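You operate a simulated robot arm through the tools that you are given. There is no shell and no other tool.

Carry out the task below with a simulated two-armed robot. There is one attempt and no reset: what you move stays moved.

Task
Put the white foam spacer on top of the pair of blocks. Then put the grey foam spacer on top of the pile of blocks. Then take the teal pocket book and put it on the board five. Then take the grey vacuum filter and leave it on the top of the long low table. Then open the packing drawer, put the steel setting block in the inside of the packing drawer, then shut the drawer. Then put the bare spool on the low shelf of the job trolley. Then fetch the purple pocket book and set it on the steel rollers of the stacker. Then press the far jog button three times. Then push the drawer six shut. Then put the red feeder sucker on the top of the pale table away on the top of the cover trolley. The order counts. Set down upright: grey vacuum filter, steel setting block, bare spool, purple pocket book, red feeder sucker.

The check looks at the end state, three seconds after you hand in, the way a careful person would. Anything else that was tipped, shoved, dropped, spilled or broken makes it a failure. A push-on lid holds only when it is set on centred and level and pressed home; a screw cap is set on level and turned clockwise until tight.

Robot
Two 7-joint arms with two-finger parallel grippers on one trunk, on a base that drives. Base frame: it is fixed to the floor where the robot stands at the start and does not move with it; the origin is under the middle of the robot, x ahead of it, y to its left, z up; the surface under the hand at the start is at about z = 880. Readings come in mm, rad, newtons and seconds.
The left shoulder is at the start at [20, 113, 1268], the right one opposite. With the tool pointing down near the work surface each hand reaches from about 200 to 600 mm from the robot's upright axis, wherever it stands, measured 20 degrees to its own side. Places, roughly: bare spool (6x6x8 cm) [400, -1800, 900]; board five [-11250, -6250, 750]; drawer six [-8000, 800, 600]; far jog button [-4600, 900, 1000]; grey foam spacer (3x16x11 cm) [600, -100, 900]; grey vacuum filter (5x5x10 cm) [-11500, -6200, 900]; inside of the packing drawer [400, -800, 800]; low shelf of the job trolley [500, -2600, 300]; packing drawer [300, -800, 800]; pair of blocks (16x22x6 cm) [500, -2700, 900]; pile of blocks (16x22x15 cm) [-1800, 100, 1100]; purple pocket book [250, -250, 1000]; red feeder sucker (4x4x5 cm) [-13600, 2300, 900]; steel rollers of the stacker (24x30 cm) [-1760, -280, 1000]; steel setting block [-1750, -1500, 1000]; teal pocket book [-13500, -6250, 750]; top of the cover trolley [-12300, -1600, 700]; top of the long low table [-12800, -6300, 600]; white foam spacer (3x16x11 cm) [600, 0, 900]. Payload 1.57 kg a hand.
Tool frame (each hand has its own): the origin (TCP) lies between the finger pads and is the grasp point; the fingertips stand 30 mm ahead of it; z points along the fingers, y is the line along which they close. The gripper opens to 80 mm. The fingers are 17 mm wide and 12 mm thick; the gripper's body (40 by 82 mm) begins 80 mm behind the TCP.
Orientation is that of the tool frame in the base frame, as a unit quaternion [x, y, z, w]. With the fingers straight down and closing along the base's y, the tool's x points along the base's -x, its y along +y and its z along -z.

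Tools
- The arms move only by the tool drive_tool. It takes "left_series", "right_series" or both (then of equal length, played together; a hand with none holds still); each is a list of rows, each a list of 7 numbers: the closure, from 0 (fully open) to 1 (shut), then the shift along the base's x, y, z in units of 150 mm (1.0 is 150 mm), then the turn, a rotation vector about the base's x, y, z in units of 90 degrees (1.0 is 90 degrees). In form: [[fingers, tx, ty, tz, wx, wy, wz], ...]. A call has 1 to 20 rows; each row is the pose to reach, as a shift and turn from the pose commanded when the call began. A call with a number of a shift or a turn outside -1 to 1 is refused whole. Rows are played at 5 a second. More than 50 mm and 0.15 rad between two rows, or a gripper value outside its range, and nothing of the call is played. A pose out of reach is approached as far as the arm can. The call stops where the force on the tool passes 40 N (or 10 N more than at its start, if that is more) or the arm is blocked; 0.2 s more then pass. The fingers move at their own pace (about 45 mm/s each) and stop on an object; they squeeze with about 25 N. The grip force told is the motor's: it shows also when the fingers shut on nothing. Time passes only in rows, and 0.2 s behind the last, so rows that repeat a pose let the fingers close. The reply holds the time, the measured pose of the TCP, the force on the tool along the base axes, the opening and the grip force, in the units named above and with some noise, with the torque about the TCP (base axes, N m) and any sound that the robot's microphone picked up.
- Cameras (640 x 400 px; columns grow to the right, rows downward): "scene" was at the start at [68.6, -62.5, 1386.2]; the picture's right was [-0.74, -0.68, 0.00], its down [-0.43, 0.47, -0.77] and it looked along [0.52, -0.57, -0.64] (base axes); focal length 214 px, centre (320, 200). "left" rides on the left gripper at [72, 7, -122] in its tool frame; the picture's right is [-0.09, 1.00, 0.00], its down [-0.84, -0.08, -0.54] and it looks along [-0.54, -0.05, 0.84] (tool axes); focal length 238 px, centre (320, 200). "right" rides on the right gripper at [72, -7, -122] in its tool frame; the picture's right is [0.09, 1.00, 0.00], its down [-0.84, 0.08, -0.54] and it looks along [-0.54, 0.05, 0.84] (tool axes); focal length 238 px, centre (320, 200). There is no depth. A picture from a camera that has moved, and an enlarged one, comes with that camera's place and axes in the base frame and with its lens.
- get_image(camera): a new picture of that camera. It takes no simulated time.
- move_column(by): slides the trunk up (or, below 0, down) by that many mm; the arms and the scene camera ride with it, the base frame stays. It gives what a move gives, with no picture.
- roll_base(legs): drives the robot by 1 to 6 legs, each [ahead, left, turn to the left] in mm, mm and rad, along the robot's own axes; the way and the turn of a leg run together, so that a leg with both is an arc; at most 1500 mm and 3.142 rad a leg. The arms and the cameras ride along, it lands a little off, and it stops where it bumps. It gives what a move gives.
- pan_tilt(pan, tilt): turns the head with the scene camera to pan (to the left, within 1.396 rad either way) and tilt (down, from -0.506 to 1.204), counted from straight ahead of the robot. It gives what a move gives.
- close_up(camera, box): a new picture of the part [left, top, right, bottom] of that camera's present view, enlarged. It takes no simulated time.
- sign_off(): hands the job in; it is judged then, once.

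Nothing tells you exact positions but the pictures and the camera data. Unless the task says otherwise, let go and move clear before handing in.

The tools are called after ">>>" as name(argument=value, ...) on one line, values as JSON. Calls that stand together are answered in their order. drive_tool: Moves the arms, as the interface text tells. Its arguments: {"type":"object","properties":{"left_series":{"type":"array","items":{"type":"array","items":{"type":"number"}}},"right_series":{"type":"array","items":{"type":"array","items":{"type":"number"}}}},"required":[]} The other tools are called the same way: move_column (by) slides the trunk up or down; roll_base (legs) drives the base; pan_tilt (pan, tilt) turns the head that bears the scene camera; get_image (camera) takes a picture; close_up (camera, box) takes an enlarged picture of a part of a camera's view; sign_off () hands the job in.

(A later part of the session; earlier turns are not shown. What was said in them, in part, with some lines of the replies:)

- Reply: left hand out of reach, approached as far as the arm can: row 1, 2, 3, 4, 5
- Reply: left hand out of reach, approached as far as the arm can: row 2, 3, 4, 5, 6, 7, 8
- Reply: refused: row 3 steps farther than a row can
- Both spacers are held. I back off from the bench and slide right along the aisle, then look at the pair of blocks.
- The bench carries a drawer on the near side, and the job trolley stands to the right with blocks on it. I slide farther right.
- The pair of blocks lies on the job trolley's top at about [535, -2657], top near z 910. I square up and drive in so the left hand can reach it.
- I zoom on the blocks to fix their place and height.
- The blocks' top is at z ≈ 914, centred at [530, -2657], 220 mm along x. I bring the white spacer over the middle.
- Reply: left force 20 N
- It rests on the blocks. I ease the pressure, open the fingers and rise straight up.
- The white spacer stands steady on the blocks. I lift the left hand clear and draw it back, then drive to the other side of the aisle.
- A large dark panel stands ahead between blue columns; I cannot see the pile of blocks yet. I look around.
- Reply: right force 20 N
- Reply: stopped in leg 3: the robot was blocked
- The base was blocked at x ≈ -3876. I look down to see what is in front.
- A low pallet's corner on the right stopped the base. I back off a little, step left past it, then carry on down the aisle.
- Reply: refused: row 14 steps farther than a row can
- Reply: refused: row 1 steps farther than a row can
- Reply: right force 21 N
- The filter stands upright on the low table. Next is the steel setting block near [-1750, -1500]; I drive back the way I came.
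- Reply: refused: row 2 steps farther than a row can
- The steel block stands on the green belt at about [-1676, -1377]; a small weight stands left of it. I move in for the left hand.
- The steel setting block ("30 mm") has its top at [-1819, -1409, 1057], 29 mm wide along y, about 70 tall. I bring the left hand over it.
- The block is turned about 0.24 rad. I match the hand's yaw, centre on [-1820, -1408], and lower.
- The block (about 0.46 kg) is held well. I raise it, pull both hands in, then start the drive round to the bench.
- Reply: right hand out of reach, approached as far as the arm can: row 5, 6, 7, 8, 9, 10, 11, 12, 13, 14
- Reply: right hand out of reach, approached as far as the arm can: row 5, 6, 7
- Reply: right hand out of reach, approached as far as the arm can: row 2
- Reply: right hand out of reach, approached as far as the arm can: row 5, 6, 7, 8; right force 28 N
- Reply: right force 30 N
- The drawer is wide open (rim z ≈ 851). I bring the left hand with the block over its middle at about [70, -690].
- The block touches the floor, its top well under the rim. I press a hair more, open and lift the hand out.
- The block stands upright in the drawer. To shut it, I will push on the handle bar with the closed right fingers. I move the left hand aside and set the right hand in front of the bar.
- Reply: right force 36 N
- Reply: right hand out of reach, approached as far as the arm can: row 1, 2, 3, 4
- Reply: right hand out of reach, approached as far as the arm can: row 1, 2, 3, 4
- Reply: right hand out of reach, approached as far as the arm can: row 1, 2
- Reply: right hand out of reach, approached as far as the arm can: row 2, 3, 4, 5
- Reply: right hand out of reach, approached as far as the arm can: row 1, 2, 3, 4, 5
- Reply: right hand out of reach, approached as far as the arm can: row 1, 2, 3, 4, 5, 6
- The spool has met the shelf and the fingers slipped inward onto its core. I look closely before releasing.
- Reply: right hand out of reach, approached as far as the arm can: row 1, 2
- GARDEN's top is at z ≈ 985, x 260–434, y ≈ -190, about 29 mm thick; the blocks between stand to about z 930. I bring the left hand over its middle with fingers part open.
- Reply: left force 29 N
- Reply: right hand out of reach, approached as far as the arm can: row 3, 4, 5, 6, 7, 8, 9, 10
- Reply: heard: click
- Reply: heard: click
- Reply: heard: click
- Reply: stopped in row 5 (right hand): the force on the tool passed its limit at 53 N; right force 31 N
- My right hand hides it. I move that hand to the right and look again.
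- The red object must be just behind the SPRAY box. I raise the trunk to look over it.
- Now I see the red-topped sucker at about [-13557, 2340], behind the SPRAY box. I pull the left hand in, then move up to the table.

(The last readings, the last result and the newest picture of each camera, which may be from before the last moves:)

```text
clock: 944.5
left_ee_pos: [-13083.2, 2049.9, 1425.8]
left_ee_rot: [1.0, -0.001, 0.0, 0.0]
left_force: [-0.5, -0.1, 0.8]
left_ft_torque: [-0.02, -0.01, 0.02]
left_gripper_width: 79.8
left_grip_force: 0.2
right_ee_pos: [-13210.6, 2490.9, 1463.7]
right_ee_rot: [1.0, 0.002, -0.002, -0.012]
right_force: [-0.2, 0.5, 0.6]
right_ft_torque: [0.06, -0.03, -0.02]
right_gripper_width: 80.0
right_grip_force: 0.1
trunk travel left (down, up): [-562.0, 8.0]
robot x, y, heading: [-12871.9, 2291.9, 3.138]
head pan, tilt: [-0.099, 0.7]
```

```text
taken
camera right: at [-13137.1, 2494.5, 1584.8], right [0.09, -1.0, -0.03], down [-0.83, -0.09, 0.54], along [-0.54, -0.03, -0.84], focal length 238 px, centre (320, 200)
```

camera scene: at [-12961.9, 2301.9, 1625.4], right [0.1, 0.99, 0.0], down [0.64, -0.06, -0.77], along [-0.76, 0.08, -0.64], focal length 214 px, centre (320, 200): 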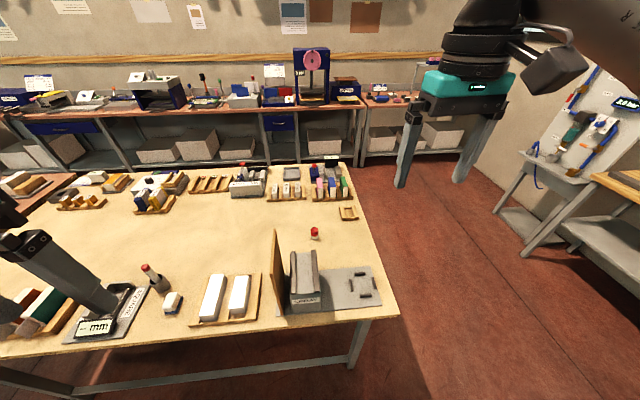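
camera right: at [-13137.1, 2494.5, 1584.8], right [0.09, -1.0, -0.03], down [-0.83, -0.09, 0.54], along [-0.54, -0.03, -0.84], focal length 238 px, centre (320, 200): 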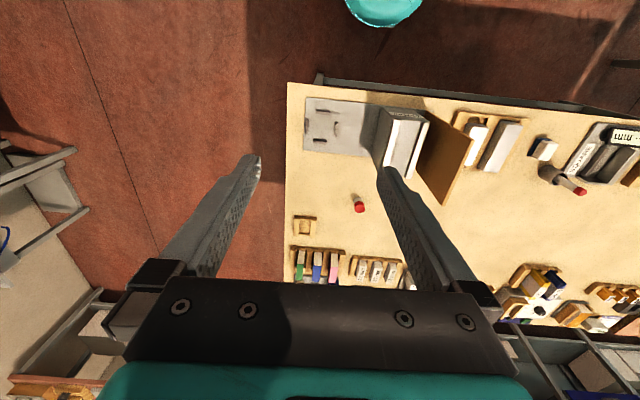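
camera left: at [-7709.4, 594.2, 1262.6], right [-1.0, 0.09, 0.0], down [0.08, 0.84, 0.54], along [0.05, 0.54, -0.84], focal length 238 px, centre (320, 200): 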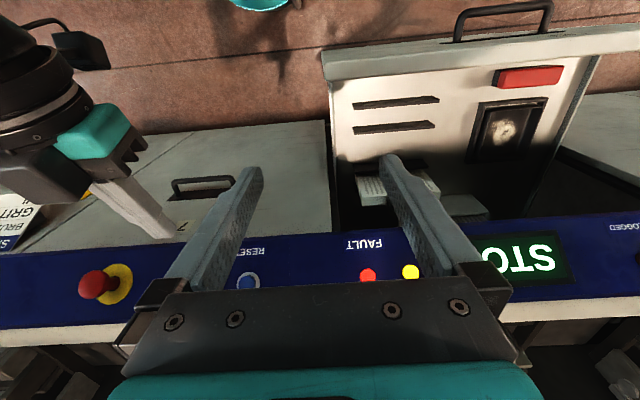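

I zoom in to triangulate the sucker.

>>> close_up(camera="scene", box=[280, 200, 360, 260])

>>> close_up(camera="right", box=[320, 160, 420, 240])

```text
6.67 times, centred on (320, 230) of scene
camera zoom: at [-12961.9, 2301.9, 1625.4], right [0.1, 0.99, 0.0], down [0.64, -0.06, -0.77], along [-0.76, 0.08, -0.64], focal length 1430 px, centre (320, 0)
```

zoom: 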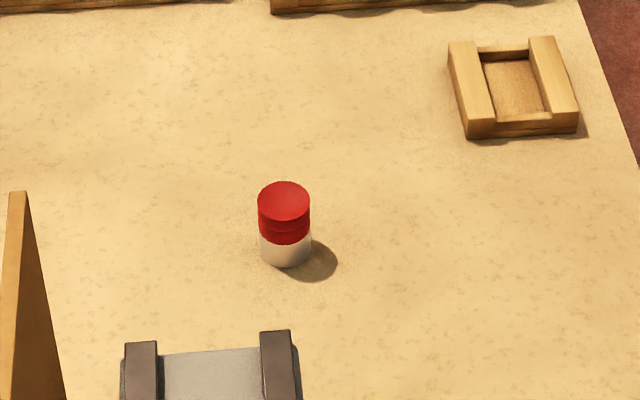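

```text
5.00 times, centred on (370, 200) of right
camera zoom: at [-13137.1, 2494.5, 1584.8], right [0.09, -1.0, -0.03], down [-0.83, -0.09, 0.54], along [-0.54, -0.03, -0.84], focal length 1192 px, centre (70, 200)
```

zoom: 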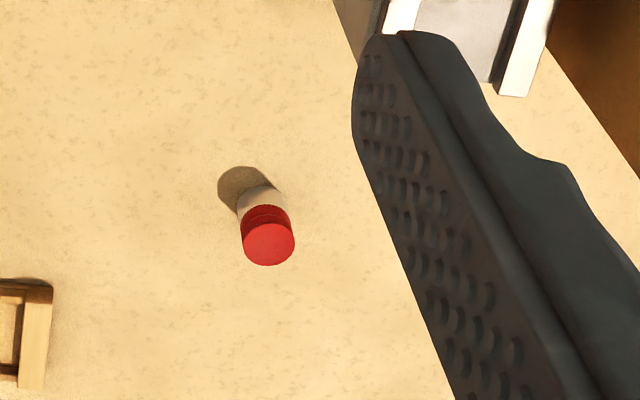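

The sucker's top is at [-13558, 2343, 960]. I lower the trunk, roll in the last 150 mm and bring the right hand over it.

>>> move_column(by=-220)

>>> roll_base(legs=[[150, 0, 0]])

>>> drive_tool(right_series=[[0, -0.2, -0.2, 0, 0, 0, 0], [0, -0.4, -0.4, 0, 0, 0, 0], [0, -0.6, -0.6, 0, 0, 0, 0], [0, -0.8, -0.8, -0.1, 0, 0, 0], [0, -1.0, -0.97, -0.2, 0, 0, 0], [0, -1.0, -0.97, -0.2, 0, 0, 0]])

>>> get_image(camera="right")

>>> get_image(camera="scene")

```text
clock: 946.8
left_ee_pos: [-13082.4, 2048.7, 1206.0]
left_ee_rot: [1.0, -0.001, 0.0, 0.0]
left_force: [0.5, 0.5, 0.5]
left_ft_torque: [-0.01, 0.01, -0.04]
left_gripper_width: 79.9
left_grip_force: 0.1
right_ee_pos: [-13211.2, 2490.1, 1243.7]
right_ee_rot: [1.0, 0.001, -0.002, -0.012]
right_force: [0.7, 0.2, 0.1]
right_ft_torque: [-0.02, 0.02, -0.03]
right_gripper_width: 79.9
right_grip_force: 0.1
trunk travel left (down, up): [-342.0, 228.0]
robot x, y, heading: [-12870.9, 2291.3, 3.139]
head pan, tilt: [-0.099, 0.7]
```

```text
clock: 948.2
left_ee_pos: [-13231.5, 2050.2, 1206.8]
left_ee_rot: [1.0, -0.002, 0.001, -0.001]
left_force: [-0.3, -0.3, 0.8]
left_ft_torque: [0.02, -0.03, 0.0]
left_gripper_width: 79.9
left_grip_force: 0.1
right_ee_pos: [-13360.3, 2490.7, 1243.2]
right_ee_rot: [1.0, 0.001, -0.002, -0.013]
right_force: [-1.7, 0.3, 0.2]
right_ft_torque: [0.03, -0.01, -0.02]
right_gripper_width: 80.0
right_grip_force: 0.0
trunk travel left (down, up): [-342.0, 228.0]
robot x, y, heading: [-13017.2, 2293.5, 3.138]
head pan, tilt: [-0.099, 0.7]
```

```text
clock: 949.6
left_ee_pos: [-13230.0, 2051.2, 1207.0]
left_ee_rot: [1.0, -0.001, 0.0, 0.001]
left_force: [1.0, 0.2, 0.4]
left_ft_torque: [-0.01, 0.0, 0.02]
left_gripper_width: 79.9
left_grip_force: 0.1
right_ee_pos: [-13509.8, 2347.1, 1212.1]
right_ee_rot: [1.0, 0.002, -0.004, -0.013]
right_force: [0.8, 0.3, 0.1]
right_ft_torque: [-0.02, 0.02, -0.01]
right_gripper_width: 80.1
right_grip_force: 0.1
trunk travel left (down, up): [-342.0, 228.0]
robot x, y, heading: [-13015.3, 2293.4, 3.143]
head pan, tilt: [-0.099, 0.7]
```

```text
taken
camera right: at [-13435.4, 2350.1, 1334.3], right [0.09, -1.0, -0.03], down [-0.83, -0.09, 0.54], along [-0.54, -0.03, -0.84], focal length 238 px, centre (320, 200)
```

right: 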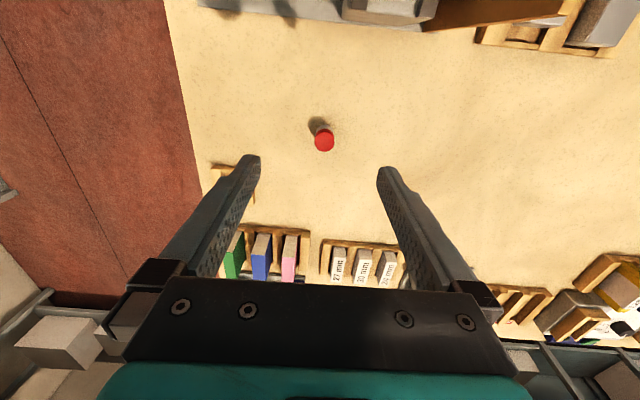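

```text
taken
camera scene: at [-13109.7, 2302.8, 1405.4], right [0.1, 0.99, 0.0], down [0.64, -0.07, -0.77], along [-0.76, 0.08, -0.64], focal length 214 px, centre (320, 200)
```

scene: 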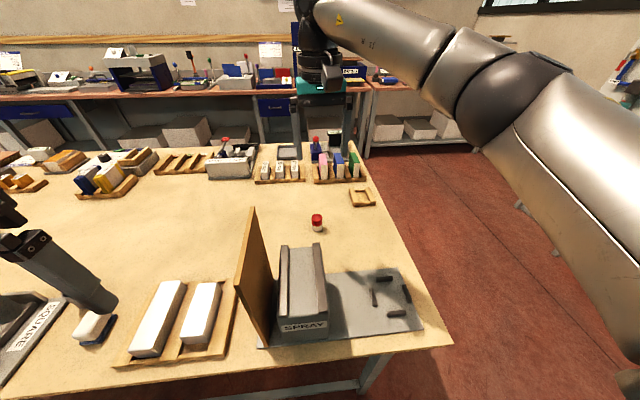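

Right above it. I centre and lower.

>>> drive_tool(right_series=[[0, -0.2, -0.03, -0.1, 0, 0, 0], [0, -0.32, -0.04, -0.35, 0, 0, 0], [0, -0.32, -0.04, -0.65, 0, 0, 0], [0, -0.32, -0.04, -0.95, 0, 0, 0], [0, -0.32, -0.04, -1.0, 0, 0, 0], [0, -0.32, -0.04, -1.0, 0, 0, 0]])

>>> get_image(camera="right")

>>> get_image(camera="scene")

```text
clock: 951.0
left_ee_pos: [-13230.2, 2049.3, 1207.5]
left_ee_rot: [1.0, -0.001, 0.0, 0.0]
left_force: [-0.7, 0.1, -0.3]
left_ft_torque: [-0.02, 0.03, 0.06]
left_gripper_width: 80.4
left_grip_force: 0.0
right_ee_pos: [-13557.8, 2340.8, 1062.5]
right_ee_rot: [1.0, 0.001, -0.003, -0.014]
right_force: [-0.2, -0.1, -0.4]
right_ft_torque: [-0.01, 0.0, -0.01]
right_gripper_width: 80.1
right_grip_force: 0.0
trunk travel left (down, up): [-342.0, 228.0]
robot x, y, heading: [-13014.8, 2296.0, 3.136]
head pan, tilt: [-0.099, 0.7]
```

```text
taken
camera right: at [-13483.2, 2343.6, 1184.8], right [0.09, -1.0, -0.03], down [-0.83, -0.09, 0.54], along [-0.54, -0.03, -0.84], focal length 238 px, centre (320, 200)
```

right: 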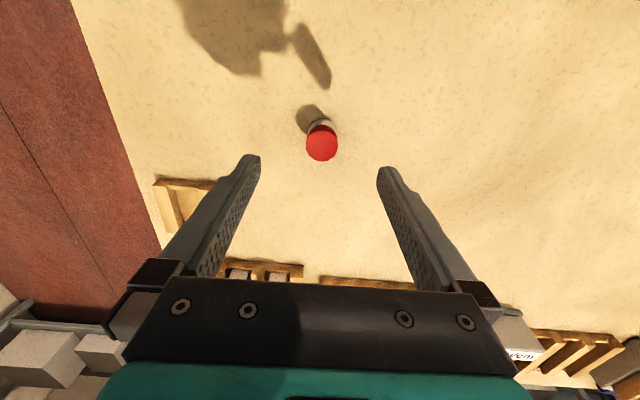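

```text
taken
camera scene: at [-13110.1, 2302.1, 1405.3], right [0.1, 0.99, 0.0], down [0.64, -0.06, -0.76], along [-0.76, 0.08, -0.64], focal length 214 px, centre (320, 200)
```

scene: 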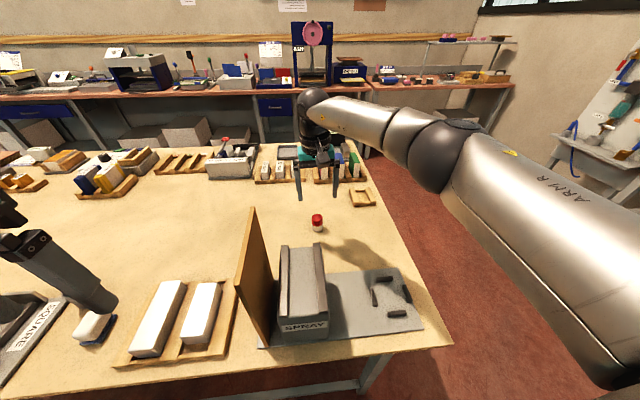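

Centred. I lower to z ≈ 942, close and lift.

>>> drive_tool(right_series=[[0, -0.02, 0, -0.3, 0, 0, 0], [0, -0.02, 0, -0.6, 0, 0, 0], [0, -0.02, 0, -0.8, 0, 0, 0], [0, -0.02, 0, -0.8, 0, 0, 0], [1, -0.02, 0, -0.8, 0, 0, 0], [1, -0.02, 0, -0.8, 0, 0, 0], [1, -0.02, 0, -0.8, 0, 0, 0], [1, -0.02, 0, -0.8, 0, 0, 0]])

>>> get_image(camera="right")

```text
clock: 952.8
left_ee_pos: [-13230.2, 2050.5, 1206.4]
left_ee_rot: [1.0, -0.002, 0.001, 0.0]
left_force: [1.1, 0.2, -0.4]
left_ft_torque: [0.0, 0.01, -0.02]
left_gripper_width: 80.0
left_grip_force: 0.0
right_ee_pos: [-13558.5, 2339.9, 943.2]
right_ee_rot: [1.0, 0.001, -0.002, -0.013]
right_force: [-0.4, 0.6, 0.6]
right_ft_torque: [0.01, -0.03, -0.01]
right_gripper_width: 0.2
right_grip_force: 4.4
trunk travel left (down, up): [-342.0, 228.0]
robot x, y, heading: [-13013.9, 2287.7, 3.141]
head pan, tilt: [-0.099, 0.7]
```

```text
taken
camera right: at [-13485.5, 2343.8, 1064.9], right [0.09, -1.0, -0.03], down [-0.83, -0.09, 0.54], along [-0.54, -0.03, -0.84], focal length 238 px, centre (320, 200)
```

right: 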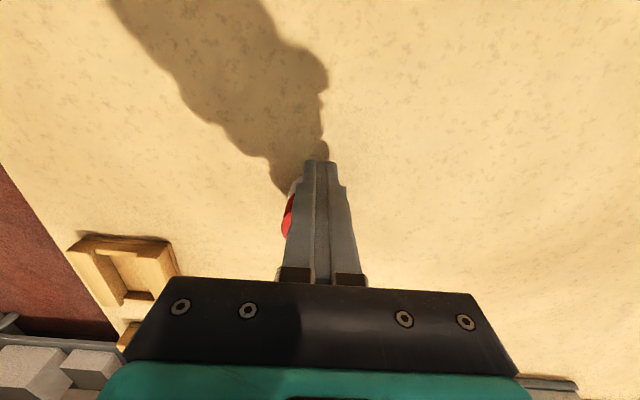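

The fingers shut on nothing: the sucker slipped aside. I open gently and look.

>>> drive_tool(right_series=[[0.6, 0, 0, 0, 0, 0, 0], [0.6, 0, 0, 0, 0, 0, 0]])

>>> close_up(camera="right", box=[220, 140, 420, 290])

>>> close_up(camera="scene", box=[270, 160, 370, 250])

```text
clock: 953.4
left_ee_pos: [-13232.1, 2049.8, 1206.2]
left_ee_rot: [1.0, -0.001, 0.0, 0.0]
left_force: [0.0, -0.1, -0.4]
left_ft_torque: [0.0, -0.01, 0.01]
left_gripper_width: 80.1
left_grip_force: 0.1
right_ee_pos: [-13559.7, 2340.5, 943.0]
right_ee_rot: [1.0, 0.001, -0.003, -0.013]
right_force: [-0.5, -0.2, -1.0]
right_ft_torque: [-0.01, -0.02, 0.0]
right_gripper_width: 32.1
right_grip_force: 0.1
trunk travel left (down, up): [-342.0, 228.0]
robot x, y, heading: [-13017.3, 2294.8, 3.142]
head pan, tilt: [-0.099, 0.7]
```

```text
2.67 times, centred on (320, 215) of right
camera zoom: at [-13485.4, 2343.8, 1064.9], right [0.09, -1.0, -0.03], down [-0.83, -0.09, 0.54], along [-0.54, -0.03, -0.84], focal length 636 px, centre (320, 160)
```

zoom: 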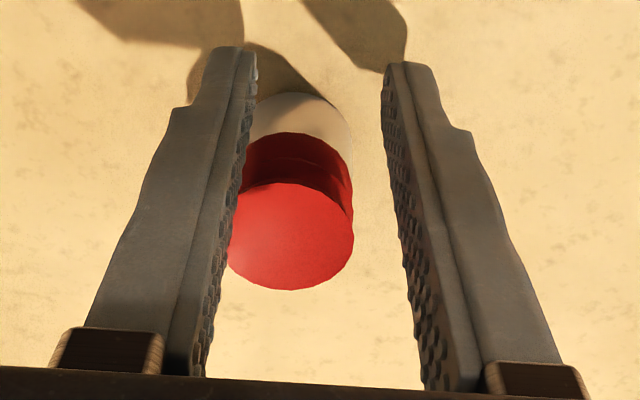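

```text
4.44 times, centred on (320, 205) of scene
camera zoom: at [-13110.0, 2302.2, 1405.3], right [0.1, 0.99, 0.0], down [0.64, -0.06, -0.76], along [-0.76, 0.08, -0.64], focal length 953 px, centre (320, 178)
```

zoom: 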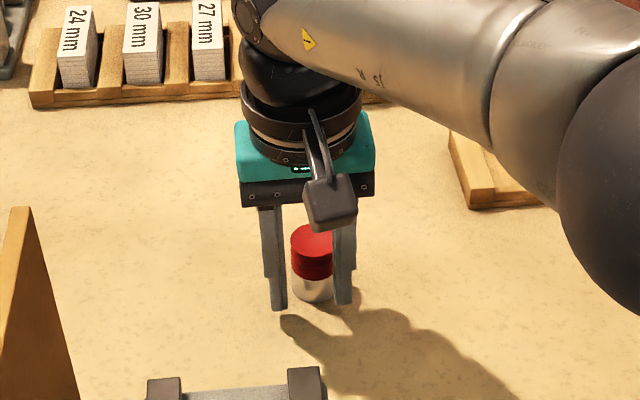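

It still stands upright, about 13 mm beyond the finger line and 6 mm to the side. I open fully, recentre, and close again.

>>> drive_tool(right_series=[[0, 0, 0, 0, 0, 0, 0], [0, 0, 0, 0, 0, 0, 0], [0, 0, 0, 0, 0, 0, 0]])

>>> drive_tool(right_series=[[0, -0.04, 0.02, 0, 0, 0, 0], [0, -0.09, 0.04, -0.02, 0, 0, 0], [0, -0.09, 0.04, -0.02, 0, 0, 0]])

>>> close_up(camera="right", box=[220, 140, 420, 290])

```text
clock: 954.2
left_ee_pos: [-13230.6, 2050.3, 1206.8]
left_ee_rot: [1.0, -0.001, 0.0, 0.0]
left_force: [-0.1, 0.3, -0.2]
left_ft_torque: [0.0, 0.02, 0.02]
left_gripper_width: 79.9
left_grip_force: 0.0
right_ee_pos: [-13559.2, 2340.7, 942.2]
right_ee_rot: [1.0, 0.0, -0.002, -0.013]
right_force: [-0.3, 0.4, -0.5]
right_ft_torque: [0.0, -0.01, -0.01]
right_gripper_width: 79.9
right_grip_force: 0.0
trunk travel left (down, up): [-342.0, 228.0]
robot x, y, heading: [-13017.2, 2294.9, 3.137]
head pan, tilt: [-0.099, 0.7]
```

```text
clock: 955.0
left_ee_pos: [-13230.6, 2049.8, 1206.3]
left_ee_rot: [1.0, 0.0, 0.0, 0.0]
left_force: [0.7, -0.5, 0.7]
left_ft_torque: [-0.02, 0.02, -0.01]
left_gripper_width: 79.6
left_grip_force: 0.1
right_ee_pos: [-13565.2, 2342.5, 942.9]
right_ee_rot: [1.0, 0.002, -0.002, -0.013]
right_force: [0.8, 0.0, -0.6]
right_ft_torque: [0.02, -0.02, 0.05]
right_gripper_width: 80.1
right_grip_force: 0.1
right hand out of reach, approached as far as the arm can: row 2, 3
trunk travel left (down, up): [-342.0, 228.0]
robot x, y, heading: [-13015.2, 2292.3, 3.139]
head pan, tilt: [-0.099, 0.7]
```

```text
2.67 times, centred on (320, 215) of right
camera zoom: at [-13491.5, 2346.5, 1064.8], right [0.1, -1.0, -0.03], down [-0.83, -0.09, 0.54], along [-0.54, -0.03, -0.84], focal length 636 px, centre (320, 160)
```

zoom: 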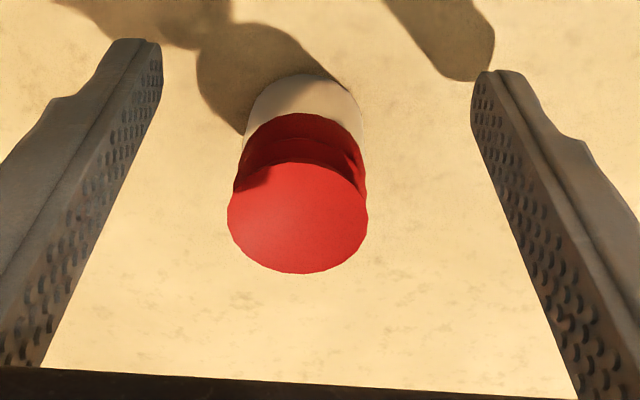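

The arm is at its reach limit, 8 mm short. I roll the base 12 mm forward with the fingers open around it.

>>> roll_base(legs=[[12, 0, 0]])

>>> close_up(camera="right", box=[220, 140, 420, 290])

```text
clock: 955.7
left_ee_pos: [-13243.4, 2049.6, 1206.2]
left_ee_rot: [1.0, -0.001, 0.0, -0.001]
left_force: [-0.7, -0.2, -0.6]
left_ft_torque: [0.02, -0.04, -0.01]
left_gripper_width: 80.1
left_grip_force: 0.1
right_ee_pos: [-13577.3, 2344.7, 942.6]
right_ee_rot: [1.0, 0.0, -0.002, -0.013]
right_force: [0.1, -0.6, -0.1]
right_ft_torque: [-0.02, -0.03, 0.0]
right_gripper_width: 79.9
right_grip_force: 0.0
trunk travel left (down, up): [-342.0, 228.0]
robot x, y, heading: [-13028.1, 2287.8, 3.139]
head pan, tilt: [-0.099, 0.7]
```

```text
2.67 times, centred on (320, 215) of right
camera zoom: at [-13504.1, 2346.8, 1064.4], right [0.09, -1.0, -0.03], down [-0.83, -0.09, 0.54], along [-0.54, -0.03, -0.84], focal length 636 px, centre (320, 160)
```

zoom: 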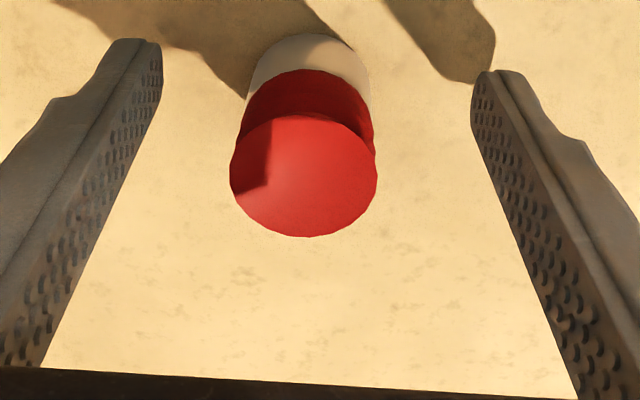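

Now it is on the finger line. I close.

>>> drive_tool(right_series=[[0.4, 0, 0.015, 0, 0, 0, 0], [1, 0, 0.015, 0, 0, 0, 0], [1, 0, 0.015, 0, 0, 0, 0], [1, 0, 0.015, 0, 0, 0, 0], [1, 0, 0.015, 0, 0, 0, 0]])

>>> close_up(camera="right", box=[220, 140, 420, 290])

```text
clock: 956.9
left_ee_pos: [-13241.9, 2049.5, 1206.2]
left_ee_rot: [1.0, -0.001, 0.0, 0.0]
left_force: [-0.1, 0.2, 0.2]
left_ft_torque: [-0.01, -0.04, -0.02]
left_gripper_width: 80.1
left_grip_force: 0.0
right_ee_pos: [-13576.6, 2346.6, 943.6]
right_ee_rot: [1.0, 0.002, -0.002, -0.014]
right_force: [0.8, -0.9, 1.8]
right_ft_torque: [-0.09, 0.0, -0.01]
right_gripper_width: 32.1
right_grip_force: 25.5
trunk travel left (down, up): [-342.0, 228.0]
robot x, y, heading: [-13029.7, 2291.4, 3.138]
head pan, tilt: [-0.099, 0.7]
```

```text
2.67 times, centred on (320, 215) of right
camera zoom: at [-13503.4, 2348.9, 1065.2], right [0.09, -1.0, -0.03], down [-0.83, -0.09, 0.54], along [-0.54, -0.03, -0.84], focal length 636 px, centre (320, 160)
```

zoom: 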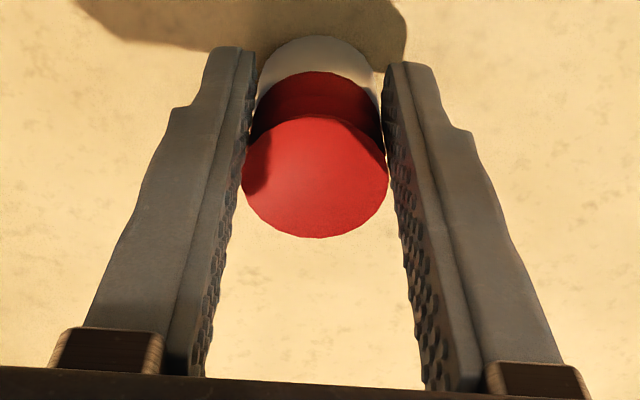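

Gripped (32 mm). I lift high enough to clear the SPRAY box, then back out.

>>> drive_tool(right_series=[[1, 0, 0, 0.1, 0, 0, 0], [1, 0, 0, 0.3, 0, 0, 0], [1, 0, 0, 0.6, 0, 0, 0], [1, 0, 0, 0.9, 0, 0, 0], [1, 0, 0, 1.0, 0, 0, 0]])

>>> move_column(by=160)

>>> get_image(camera="right")

>>> roll_base(legs=[[-480, 0, 0]])

>>> get_image(camera="scene")

```text
clock: 958.1
left_ee_pos: [-13242.8, 2051.0, 1205.8]
left_ee_rot: [1.0, -0.001, 0.0, 0.0]
left_force: [-1.4, -0.3, 0.3]
left_ft_torque: [0.01, 0.02, 0.01]
left_gripper_width: 79.9
left_grip_force: 0.0
right_ee_pos: [-13575.7, 2346.1, 1093.1]
right_ee_rot: [1.0, 0.001, -0.004, -0.013]
right_force: [-1.0, 0.0, -0.3]
right_ft_torque: [0.0, -0.02, -0.01]
right_gripper_width: 31.9
right_grip_force: 25.6
trunk travel left (down, up): [-342.0, 228.0]
robot x, y, heading: [-13030.2, 2290.6, 3.138]
head pan, tilt: [-0.099, 0.7]
```

```text
clock: 960.0
left_ee_pos: [-13242.4, 2049.9, 1365.6]
left_ee_rot: [1.0, -0.001, 0.0, 0.001]
left_force: [-0.3, 0.2, 0.6]
left_ft_torque: [-0.02, 0.0, 0.02]
left_gripper_width: 80.0
left_grip_force: 0.1
right_ee_pos: [-13578.5, 2344.9, 1253.0]
right_ee_rot: [1.0, 0.0, -0.003, -0.013]
right_force: [0.1, 0.3, -0.2]
right_ft_torque: [-0.03, 0.01, -0.02]
right_gripper_width: 31.8
right_grip_force: 25.1
trunk travel left (down, up): [-502.0, 68.0]
robot x, y, heading: [-13029.5, 2293.3, 3.137]
head pan, tilt: [-0.099, 0.7]
```

```text
taken
camera right: at [-13504.1, 2348.9, 1374.7], right [0.09, -1.0, -0.03], down [-0.83, -0.09, 0.54], along [-0.54, -0.03, -0.84], focal length 238 px, centre (320, 200)
```

right: 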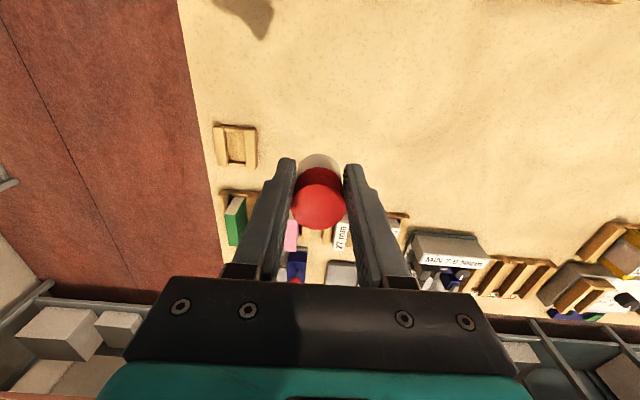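

```text
clock: 962.8
left_ee_pos: [-12764.2, 2049.1, 1366.5]
left_ee_rot: [1.0, -0.002, 0.0, 0.0]
left_force: [-0.9, -0.1, -0.5]
left_ft_torque: [0.02, 0.01, -0.01]
left_gripper_width: 79.9
left_grip_force: 0.0
right_ee_pos: [-13097.9, 2346.2, 1253.1]
right_ee_rot: [1.0, 0.0, -0.002, -0.013]
right_force: [-0.6, 0.5, -0.7]
right_ft_torque: [0.02, 0.04, 0.0]
right_gripper_width: 32.1
right_grip_force: 25.1
trunk travel left (down, up): [-502.0, 68.0]
robot x, y, heading: [-12551.2, 2295.1, 3.142]
head pan, tilt: [-0.099, 0.7]
```

```text
taken
camera scene: at [-12643.4, 2301.2, 1565.3], right [0.1, 0.99, 0.0], down [0.64, -0.07, -0.77], along [-0.76, 0.08, -0.64], focal length 214 px, centre (320, 200)
```

scene: 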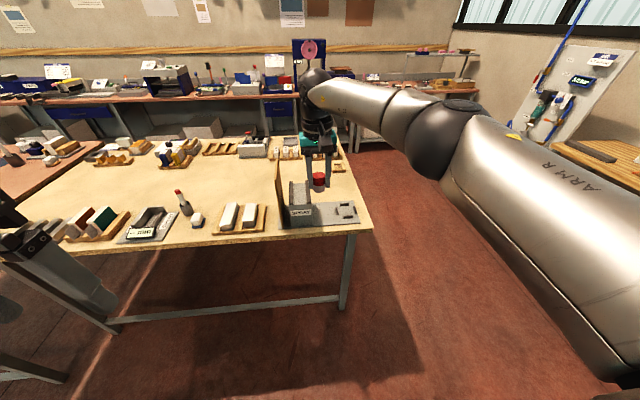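

The sucker is held upright. I pull the hand in and drive back along the passage toward the cover trolley.

>>> drive_tool(right_series=[[1, 0.3, 0, 0, 0, 0, 0], [1, 0.6, 0, 0, 0, 0, 0], [1, 0.9, 0, 0, 0, 0, 0]])

>>> roll_base(legs=[[60, 0, 0], [0, 1300, 0], [0, 1250, 0], [0, 0, 1.5708]])

>>> move_column(by=-160)

>>> pan_tilt(pan=0.0, tilt=0.45)

>>> get_image(camera="scene")

```text
clock: 963.6
left_ee_pos: [-12764.0, 2050.7, 1366.5]
left_ee_rot: [1.0, -0.002, -0.001, 0.001]
left_force: [0.4, 0.1, -0.1]
left_ft_torque: [-0.03, 0.02, 0.0]
left_gripper_width: 80.0
left_grip_force: 0.0
right_ee_pos: [-12963.9, 2346.8, 1252.3]
right_ee_rot: [1.0, -0.001, -0.002, -0.013]
right_force: [-0.3, -0.1, -0.5]
right_ft_torque: [0.0, 0.01, 0.04]
right_gripper_width: 31.9
right_grip_force: 24.9
trunk travel left (down, up): [-502.0, 68.0]
robot x, y, heading: [-12549.9, 2294.5, 3.137]
head pan, tilt: [-0.099, 0.7]
```

```text
clock: 980.5
left_ee_pos: [-12395.5, -479.6, 1367.2]
left_ee_rot: [0.711, 0.704, 0.0, 0.0]
left_force: [0.7, 0.6, 0.4]
left_ft_torque: [-0.02, 0.0, -0.01]
left_gripper_width: 80.1
left_grip_force: 0.1
right_ee_pos: [-12693.2, -678.5, 1253.3]
right_ee_rot: [0.709, 0.705, -0.011, -0.007]
right_force: [0.0, -0.1, -0.2]
right_ft_torque: [0.0, 0.01, -0.04]
right_gripper_width: 31.2
right_grip_force: 25.1
trunk travel left (down, up): [-502.0, 68.0]
robot x, y, heading: [-12638.0, -265.3, -1.576]
head pan, tilt: [-0.099, 0.7]
```

```text
clock: 982.3
left_ee_pos: [-12395.5, -479.9, 1206.8]
left_ee_rot: [0.711, 0.703, 0.0, 0.0]
left_force: [-0.1, 0.5, 0.6]
left_ft_torque: [0.05, 0.01, -0.06]
left_gripper_width: 80.0
left_grip_force: 0.0
right_ee_pos: [-12693.5, -676.7, 1094.4]
right_ee_rot: [0.709, 0.705, -0.012, -0.008]
right_force: [0.4, 0.4, 0.3]
right_ft_torque: [0.0, -0.01, -0.02]
right_gripper_width: 31.2
right_grip_force: 25.0
trunk travel left (down, up): [-342.0, 228.0]
robot x, y, heading: [-12635.4, -262.0, -1.579]
head pan, tilt: [-0.099, 0.7]
```

```text
clock: 983.1
left_ee_pos: [-12394.5, -480.4, 1206.5]
left_ee_rot: [0.71, 0.704, 0.0, 0.0]
left_force: [-0.2, -0.5, 0.0]
left_ft_torque: [0.03, 0.01, -0.01]
left_gripper_width: 79.9
left_grip_force: 0.1
right_ee_pos: [-12692.0, -677.8, 1093.0]
right_ee_rot: [0.709, 0.705, -0.011, -0.007]
right_force: [0.7, -0.6, 0.1]
right_ft_torque: [0.04, -0.01, -0.02]
right_gripper_width: 31.3
right_grip_force: 25.1
trunk travel left (down, up): [-342.0, 228.0]
robot x, y, heading: [-12637.7, -267.2, -1.579]
head pan, tilt: [0.0, 0.45]
```

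```text
taken
camera scene: at [-12637.2, -365.2, 1427.5], right [-1.0, 0.01, 0.0], down [0.0, 0.44, -0.9], along [-0.01, -0.9, -0.44], focal length 214 px, centre (320, 200)
```

scene: 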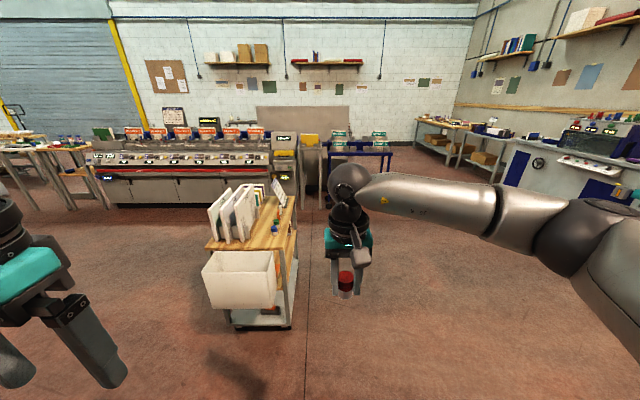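

The cover trolley is ahead left, with covers on its wooden top. I zoom to find a free spot.

>>> close_up(camera="scene", box=[180, 150, 340, 340])

```text
2.11 times, centred on (260, 245) of scene
camera zoom: at [-12637.2, -365.2, 1427.5], right [-1.0, 0.01, 0.0], down [0.0, 0.44, -0.9], along [-0.01, -0.9, -0.44], focal length 452 px, centre (446, 105)
```

zoom: 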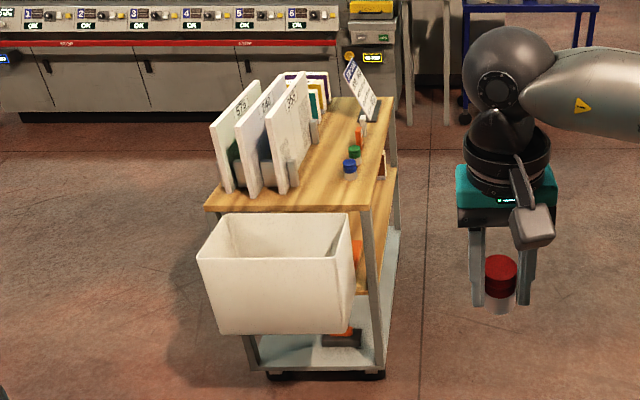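

The top (z ≈ 690) has a free patch at about [-12330, -1340], right of the covers and in front of the blue- and green-capped ones. I drive to it.

>>> roll_base(legs=[[0, 410, 0.008], [560, 0, 0]])

>>> pan_tilt(pan=-0.15, tilt=0.75)

>>> get_image(camera="scene")

>>> get_image(camera="right")

```text
clock: 988.4
left_ee_pos: [-11980.3, -1038.1, 1206.4]
left_ee_rot: [0.706, 0.708, 0.0, 0.001]
left_force: [0.2, -0.5, 1.2]
left_ft_torque: [0.05, 0.0, 0.0]
left_gripper_width: 80.0
left_grip_force: 0.0
right_ee_pos: [-12276.4, -1239.0, 1092.8]
right_ee_rot: [0.705, 0.709, -0.011, -0.008]
right_force: [0.0, 0.7, -0.6]
right_ft_torque: [-0.01, -0.01, -0.03]
right_gripper_width: 31.1
right_grip_force: 24.7
trunk travel left (down, up): [-342.0, 228.0]
robot x, y, heading: [-12219.7, -823.4, -1.57]
head pan, tilt: [0.0, 0.45]
```

```text
clock: 989.2
left_ee_pos: [-11980.5, -1037.3, 1206.1]
left_ee_rot: [0.707, 0.708, 0.0, 0.0]
left_force: [-0.7, -1.3, 0.1]
left_ft_torque: [0.03, 0.02, 0.0]
left_gripper_width: 80.1
left_grip_force: 0.0
right_ee_pos: [-12274.8, -1238.5, 1092.9]
right_ee_rot: [0.705, 0.709, -0.011, -0.008]
right_force: [0.3, -0.3, -0.3]
right_ft_torque: [0.03, 0.01, 0.02]
right_gripper_width: 30.9
right_grip_force: 24.9
trunk travel left (down, up): [-342.0, 228.0]
robot x, y, heading: [-12218.5, -823.4, -1.574]
head pan, tilt: [-0.15, 0.75]
```

```text
taken
camera scene: at [-12235.7, -915.4, 1401.1], right [-0.99, 0.15, 0.0], down [0.1, 0.67, -0.73], along [-0.11, -0.72, -0.68], focal length 214 px, centre (320, 200)
```

scene: 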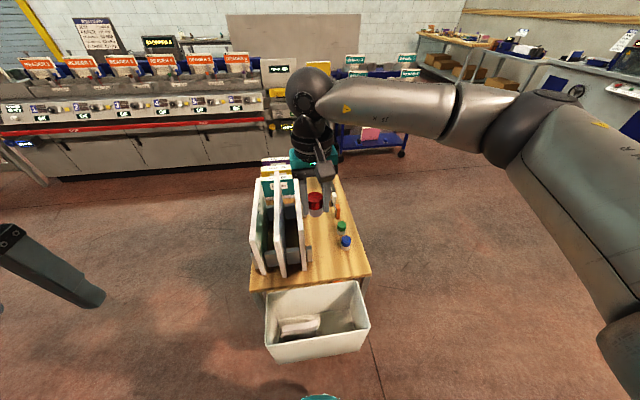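

```text
taken
camera right: at [-12278.0, -1165.8, 1214.9], right [0.99, 0.1, -0.03], down [0.1, -0.83, 0.54], along [0.03, -0.54, -0.84], focal length 238 px, centre (320, 200)
```

right: 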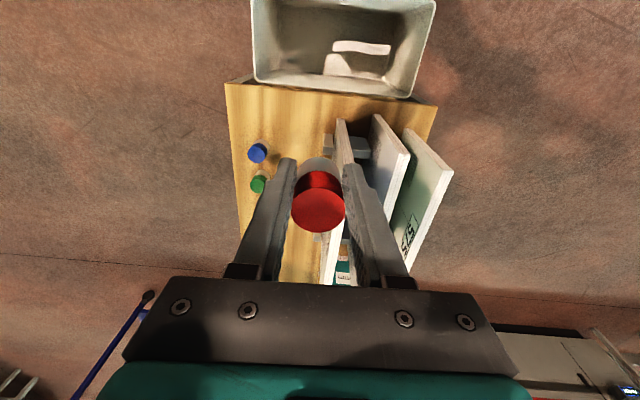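

I shift the hand to [-12345, -1300] first (clear of the covers), then lower the trunk.

>>> drive_tool(right_series=[[1, -0.25, -0.05, 0, 0, 0, 0], [1, -0.47, -0.15, 0, 0, 0, 0], [1, -0.47, -0.41, 0, 0, 0, 0], [1, -0.47, -0.41, 0, 0, 0, 0]])

>>> move_column(by=-200)

>>> get_image(camera="right")

>>> get_image(camera="scene")

```text
clock: 990.2
left_ee_pos: [-11981.5, -1035.2, 1206.0]
left_ee_rot: [0.707, 0.708, -0.001, 0.001]
left_force: [-0.5, 0.2, 0.1]
left_ft_torque: [-0.01, 0.01, -0.01]
left_gripper_width: 80.0
left_grip_force: 0.1
right_ee_pos: [-12347.2, -1299.7, 1092.8]
right_ee_rot: [0.705, 0.709, -0.011, -0.006]
right_force: [0.3, 0.1, -0.8]
right_ft_torque: [0.0, -0.02, 0.0]
right_gripper_width: 30.6
right_grip_force: 25.1
trunk travel left (down, up): [-342.0, 228.0]
robot x, y, heading: [-12226.3, -822.8, -1.573]
head pan, tilt: [-0.15, 0.75]
```

```text
clock: 992.4
left_ee_pos: [-11980.7, -1037.1, 1006.9]
left_ee_rot: [0.706, 0.708, 0.0, 0.0]
left_force: [0.4, 0.5, -1.0]
left_ft_torque: [0.0, 0.0, 0.01]
left_gripper_width: 80.0
left_grip_force: 0.0
right_ee_pos: [-12345.9, -1299.9, 893.1]
right_ee_rot: [0.704, 0.71, -0.011, -0.007]
right_force: [0.0, 0.2, -0.3]
right_ft_torque: [0.02, 0.04, 0.01]
right_gripper_width: 30.6
right_grip_force: 24.6
trunk travel left (down, up): [-142.0, 428.0]
robot x, y, heading: [-12223.4, -821.9, -1.57]
head pan, tilt: [-0.15, 0.75]
```

```text
taken
camera right: at [-12348.5, -1227.3, 1014.7], right [0.99, 0.1, -0.03], down [0.1, -0.83, 0.54], along [0.03, -0.54, -0.84], focal length 238 px, centre (320, 200)
```

right: 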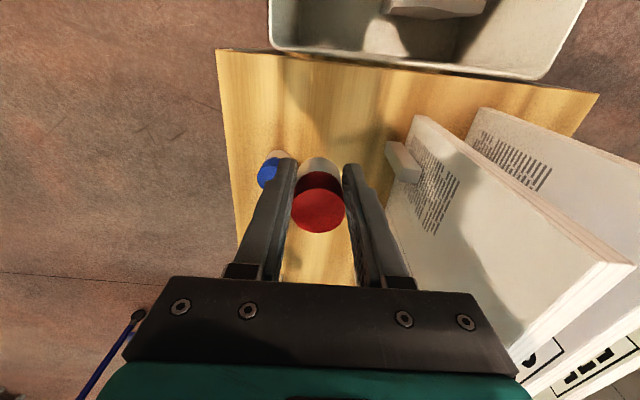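

```text
taken
camera scene: at [-12235.8, -915.3, 1201.2], right [-0.99, 0.15, 0.0], down [0.1, 0.67, -0.73], along [-0.11, -0.72, -0.68], focal length 214 px, centre (320, 200)
```

scene: 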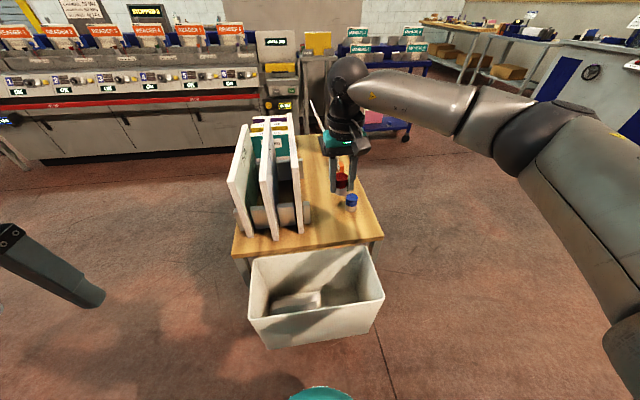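

The spot is clear of the blue one and the covers. I lower toward the top.

>>> drive_tool(right_series=[[1, 0, 0, -0.25, 0, 0, 0], [1, 0, 0, -0.5, 0, 0, 0], [1, 0, 0, -0.65, 0, 0, 0], [1, 0, 0, -0.7, 0, 0, 0], [1, 0, 0, -0.7, 0, 0, 0]])

>>> close_up(camera="right", box=[180, 60, 460, 290])

>>> close_up(camera="scene", box=[280, 130, 400, 240])

```text
clock: 993.6
left_ee_pos: [-11980.1, -1037.6, 1006.9]
left_ee_rot: [0.707, 0.708, 0.0, 0.0]
left_force: [-0.7, 0.5, -0.4]
left_ft_torque: [-0.01, -0.01, 0.01]
left_gripper_width: 80.1
left_grip_force: 0.2
right_ee_pos: [-12346.2, -1299.4, 787.0]
right_ee_rot: [0.705, 0.709, -0.011, -0.008]
right_force: [0.5, -0.2, -0.4]
right_ft_torque: [0.05, -0.01, 0.01]
right_gripper_width: 30.7
right_grip_force: 25.0
trunk travel left (down, up): [-142.0, 428.0]
robot x, y, heading: [-12224.7, -823.1, -1.567]
head pan, tilt: [-0.15, 0.75]
```

```text
1.74 times, centred on (320, 175) of right
camera zoom: at [-12348.3, -1227.5, 909.4], right [0.99, 0.1, -0.03], down [0.1, -0.83, 0.54], along [0.03, -0.54, -0.84], focal length 414 px, centre (320, 244)
```

zoom: 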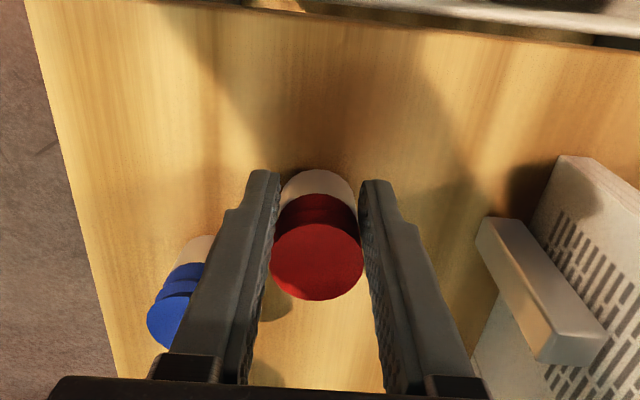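

```text
3.64 times, centred on (340, 185) of scene
camera zoom: at [-12235.8, -915.4, 1201.1], right [-0.99, 0.15, 0.0], down [0.1, 0.67, -0.73], along [-0.11, -0.72, -0.68], focal length 780 px, centre (247, 254)
```

zoom: 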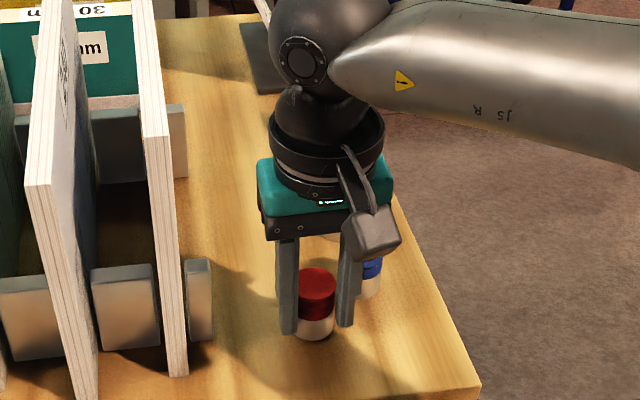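

Good clearance on both sides. I lower in small steps to touch.

>>> drive_tool(right_series=[[1, 0, 0, -0.03, 0, 0, 0], [1, 0, 0, -0.06, 0, 0, 0], [1, 0, 0, -0.09, 0, 0, 0], [1, 0, 0, -0.12, 0, 0, 0], [1, 0, 0, -0.12, 0, 0, 0]])

```text
clock: 994.5
left_ee_pos: [-11980.8, -1035.0, 1007.1]
left_ee_rot: [0.707, 0.707, -0.001, 0.001]
left_force: [0.4, 0.0, -0.1]
left_ft_torque: [0.05, 0.01, 0.0]
left_gripper_width: 80.1
left_grip_force: 0.0
right_ee_pos: [-12346.4, -1299.6, 780.2]
right_ee_rot: [0.705, 0.709, -0.012, -0.004]
right_force: [-3.5, 11.2, 15.7]
right_ft_torque: [0.29, -0.02, 0.15]
right_gripper_width: 30.6
right_grip_force: 24.8
trunk travel left (down, up): [-142.0, 428.0]
robot x, y, heading: [-12224.5, -822.6, -1.573]
head pan, tilt: [-0.15, 0.75]
stopped in row 4 (right hand): the force on the tool passed its limit at 45 N (the readings are from after the stop); the commanded pose is now the measured one
```

Touched at TCP z ≈ 780. I look before releasing.

>>> close_up(camera="right", box=[180, 60, 460, 290])

>>> close_up(camera="scene", box=[300, 160, 380, 240])

```text
1.74 times, centred on (320, 175) of right
camera zoom: at [-12349.0, -1226.6, 902.1], right [0.99, 0.1, -0.02], down [0.09, -0.83, 0.55], along [0.03, -0.55, -0.83], focal length 414 px, centre (320, 244)
```

zoom: 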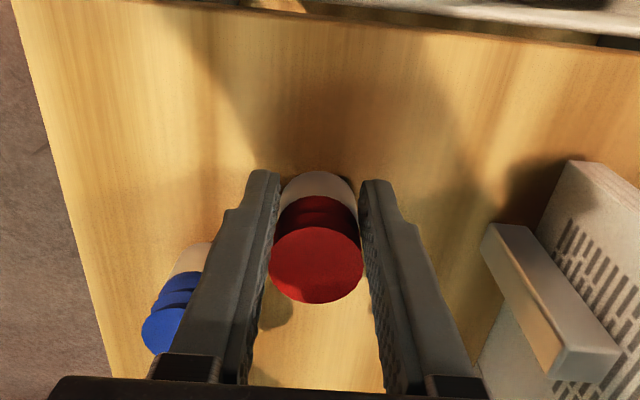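

```text
5.00 times, centred on (340, 200) of scene
camera zoom: at [-12236.2, -913.0, 1201.2], right [-0.99, 0.15, 0.0], down [0.1, 0.67, -0.73], along [-0.11, -0.72, -0.68], focal length 1072 px, centre (220, 200)
```

zoom: 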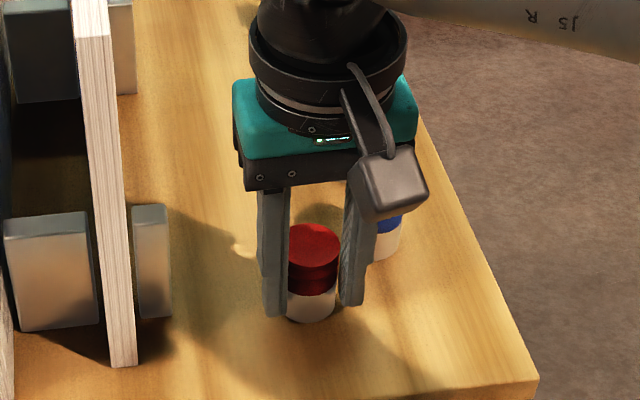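

The sucker stands flat. I ease up 1.5 mm and open the fingers partway.

>>> drive_tool(right_series=[[1, 0, 0, 0.008, 0, 0, 0], [1, 0, 0, 0.008, 0, 0, 0], [0.5, 0, 0, 0.008, 0, 0, 0], [0.35, 0, 0, 0.008, 0, 0, 0], [0.35, 0, 0, 0.008, 0, 0, 0]])

>>> close_up(camera="right", box=[180, 60, 460, 290])

>>> close_up(camera="scene", box=[300, 160, 380, 240])

```text
clock: 995.7
left_ee_pos: [-11980.5, -1036.9, 1005.6]
left_ee_rot: [0.706, 0.708, 0.0, 0.0]
left_force: [-0.3, 0.0, 0.8]
left_ft_torque: [-0.01, -0.01, 0.01]
left_gripper_width: 80.0
left_grip_force: 0.1
right_ee_pos: [-12346.0, -1300.9, 780.4]
right_ee_rot: [0.706, 0.708, -0.013, -0.004]
right_force: [0.0, -1.0, -0.3]
right_ft_torque: [-0.03, 0.02, 0.02]
right_gripper_width: 51.9
right_grip_force: 0.1
trunk travel left (down, up): [-142.0, 428.0]
robot x, y, heading: [-12224.0, -822.8, -1.569]
head pan, tilt: [-0.15, 0.75]
```

```text
1.74 times, centred on (320, 175) of right
camera zoom: at [-12348.9, -1228.4, 900.8], right [1.0, 0.1, -0.02], down [0.09, -0.83, 0.55], along [0.03, -0.55, -0.83], focal length 414 px, centre (320, 244)
```

zoom: 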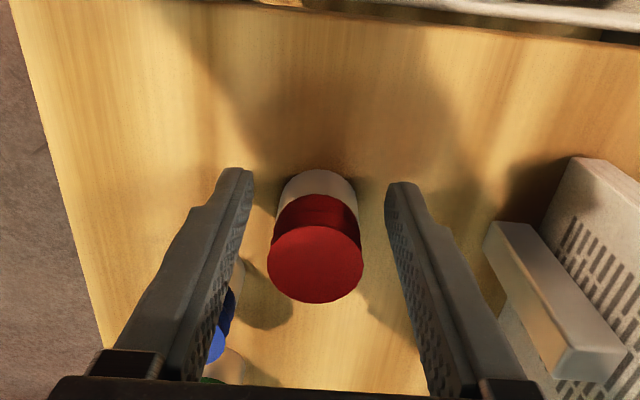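

```text
5.00 times, centred on (340, 200) of scene
camera zoom: at [-12235.9, -915.1, 1201.1], right [-0.99, 0.15, 0.0], down [0.1, 0.67, -0.73], along [-0.11, -0.72, -0.68], focal length 1072 px, centre (220, 200)
```

zoom: 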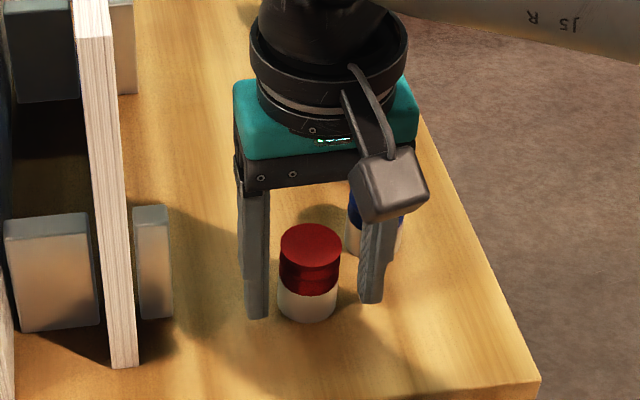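

The red sucker stands free on the trolley's top. I rise straight up and back away, then check everything here.

>>> drive_tool(right_series=[[0.35, 0, 0, 0.2, 0, 0, 0], [0.35, 0, 0, 0.5, 0, 0, 0], [0.35, 0, 0, 0.8, 0, 0, 0], [0.35, 0, 0, 1.0, 0, 0, 0]])

>>> move_column(by=160)

>>> roll_base(legs=[[-350, 0, 0]])

>>> pan_tilt(pan=0.0, tilt=0.65)

>>> close_up(camera="scene", box=[240, 120, 440, 280])

```text
clock: 996.7
left_ee_pos: [-11980.5, -1037.8, 1005.9]
left_ee_rot: [0.706, 0.708, 0.0, 0.0]
left_force: [-0.5, 0.8, 0.4]
left_ft_torque: [0.02, -0.02, 0.03]
left_gripper_width: 80.0
left_grip_force: 0.0
right_ee_pos: [-12346.2, -1301.0, 930.2]
right_ee_rot: [0.706, 0.709, -0.012, -0.005]
right_force: [0.1, -0.2, 1.0]
right_ft_torque: [0.02, 0.02, 0.0]
right_gripper_width: 51.8
right_grip_force: 0.2
trunk travel left (down, up): [-142.0, 428.0]
robot x, y, heading: [-12226.5, -822.9, -1.57]
head pan, tilt: [-0.15, 0.75]
```

```text
clock: 998.5
left_ee_pos: [-11980.3, -1037.8, 1166.1]
left_ee_rot: [0.707, 0.708, 0.0, 0.0]
left_force: [-0.7, 0.2, 0.3]
left_ft_torque: [0.0, 0.01, 0.02]
left_gripper_width: 79.8
left_grip_force: 0.1
right_ee_pos: [-12344.9, -1301.0, 1089.8]
right_ee_rot: [0.706, 0.708, -0.013, -0.005]
right_force: [0.0, 0.2, -0.5]
right_ft_torque: [0.02, -0.01, -0.01]
right_gripper_width: 51.9
right_grip_force: 0.0
trunk travel left (down, up): [-302.0, 268.0]
robot x, y, heading: [-12226.1, -822.1, -1.565]
head pan, tilt: [-0.15, 0.75]
```

```text
clock: 1000.8
left_ee_pos: [-11981.8, -688.9, 1166.0]
left_ee_rot: [0.707, 0.708, 0.0, 0.0]
left_force: [-0.1, -0.5, 0.1]
left_ft_torque: [-0.02, 0.01, -0.01]
left_gripper_width: 80.1
left_grip_force: 0.1
right_ee_pos: [-12346.2, -954.6, 1088.9]
right_ee_rot: [0.704, 0.71, -0.013, -0.004]
right_force: [-0.7, 0.1, -0.7]
right_ft_torque: [-0.01, 0.01, 0.0]
right_gripper_width: 51.9
right_grip_force: 0.1
trunk travel left (down, up): [-302.0, 268.0]
robot x, y, heading: [-12227.5, -476.0, -1.568]
head pan, tilt: [-0.15, 0.75]
```

```text
clock: 1001.5
left_ee_pos: [-11981.1, -688.8, 1166.1]
left_ee_rot: [0.707, 0.708, 0.0, 0.0]
left_force: [0.6, 0.2, 0.5]
left_ft_torque: [0.02, 0.03, 0.0]
left_gripper_width: 80.0
left_grip_force: 0.1
right_ee_pos: [-12346.4, -955.0, 1089.0]
right_ee_rot: [0.705, 0.709, -0.013, -0.004]
right_force: [0.5, 0.0, -0.1]
right_ft_torque: [0.04, -0.02, -0.01]
right_gripper_width: 52.0
right_grip_force: 0.0
trunk travel left (down, up): [-302.0, 268.0]
robot x, y, heading: [-12226.0, -476.9, -1.567]
head pan, tilt: [0.0, 0.649]
```

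```text
2.50 times, centred on (340, 200) of scene
camera zoom: at [-12224.4, -572.5, 1369.6], right [-1.0, 0.0, 0.0], down [0.0, 0.6, -0.8], along [0.0, -0.8, -0.6], focal length 536 px, centre (270, 200)
```

zoom: 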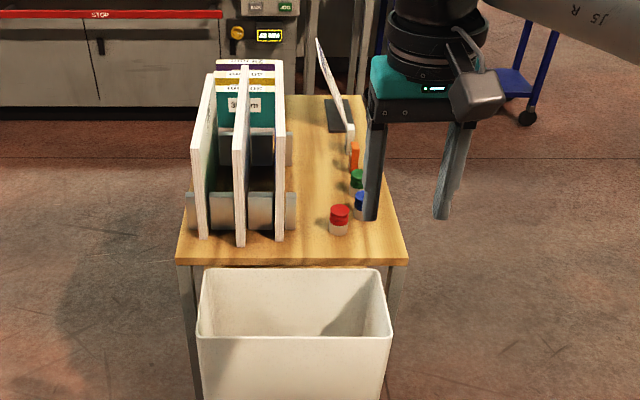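

The red sucker stands upright beside the blue and green ones, and nothing else was disturbed. All ten steps are done and both hands are clear, so I hand in.

>>> sign_off()

```text
The job is handed in.
```

I finished all ten steps in the order given and handed the job in; I haven't seen the verdict.

| Step | How it ended |
|---|---|
| White foam spacer | Standing on the pair of blocks on the job trolley |
| Grey foam spacer | Standing on the pile of blocks |
| Teal pocket book | Standing on board five. Two teal items stood together; I took the one with real pages, because the other was an empty slipcase |
| Grey vacuum filter | Upright on the long low table, where the teal book had been |
| Steel setting block | Upright in the packing drawer, and the drawer is shut |
| Bare spool | Upright on the low shelf of the job trolley |
| Purple pocket book | Upright across the four steel rollers of the stacker |
| Far jog button | Pressed three times, with a click heard each time |
| Drawer six | Pushed shut, flush with the panels beside it |
| Red feeder sucker | Upright on the cover trolley, beside the blue and green ones |

Three small slips along the way, none of which tipped anything that I could see:
- **Low pallet:** the base bumped its corner once and stopped. The items on it were still in place in later pictures.
- **Bare spool:** it slipped in the grip as it touched the shelf, but it stood upright when I let go.
- **Red sucker:** the first grip missed and nudged it slightly on its table. It stayed standing, and the second grip held.

I checked each item with the cameras right after letting go of it. I did not drive back at the end to look at the early ones again.
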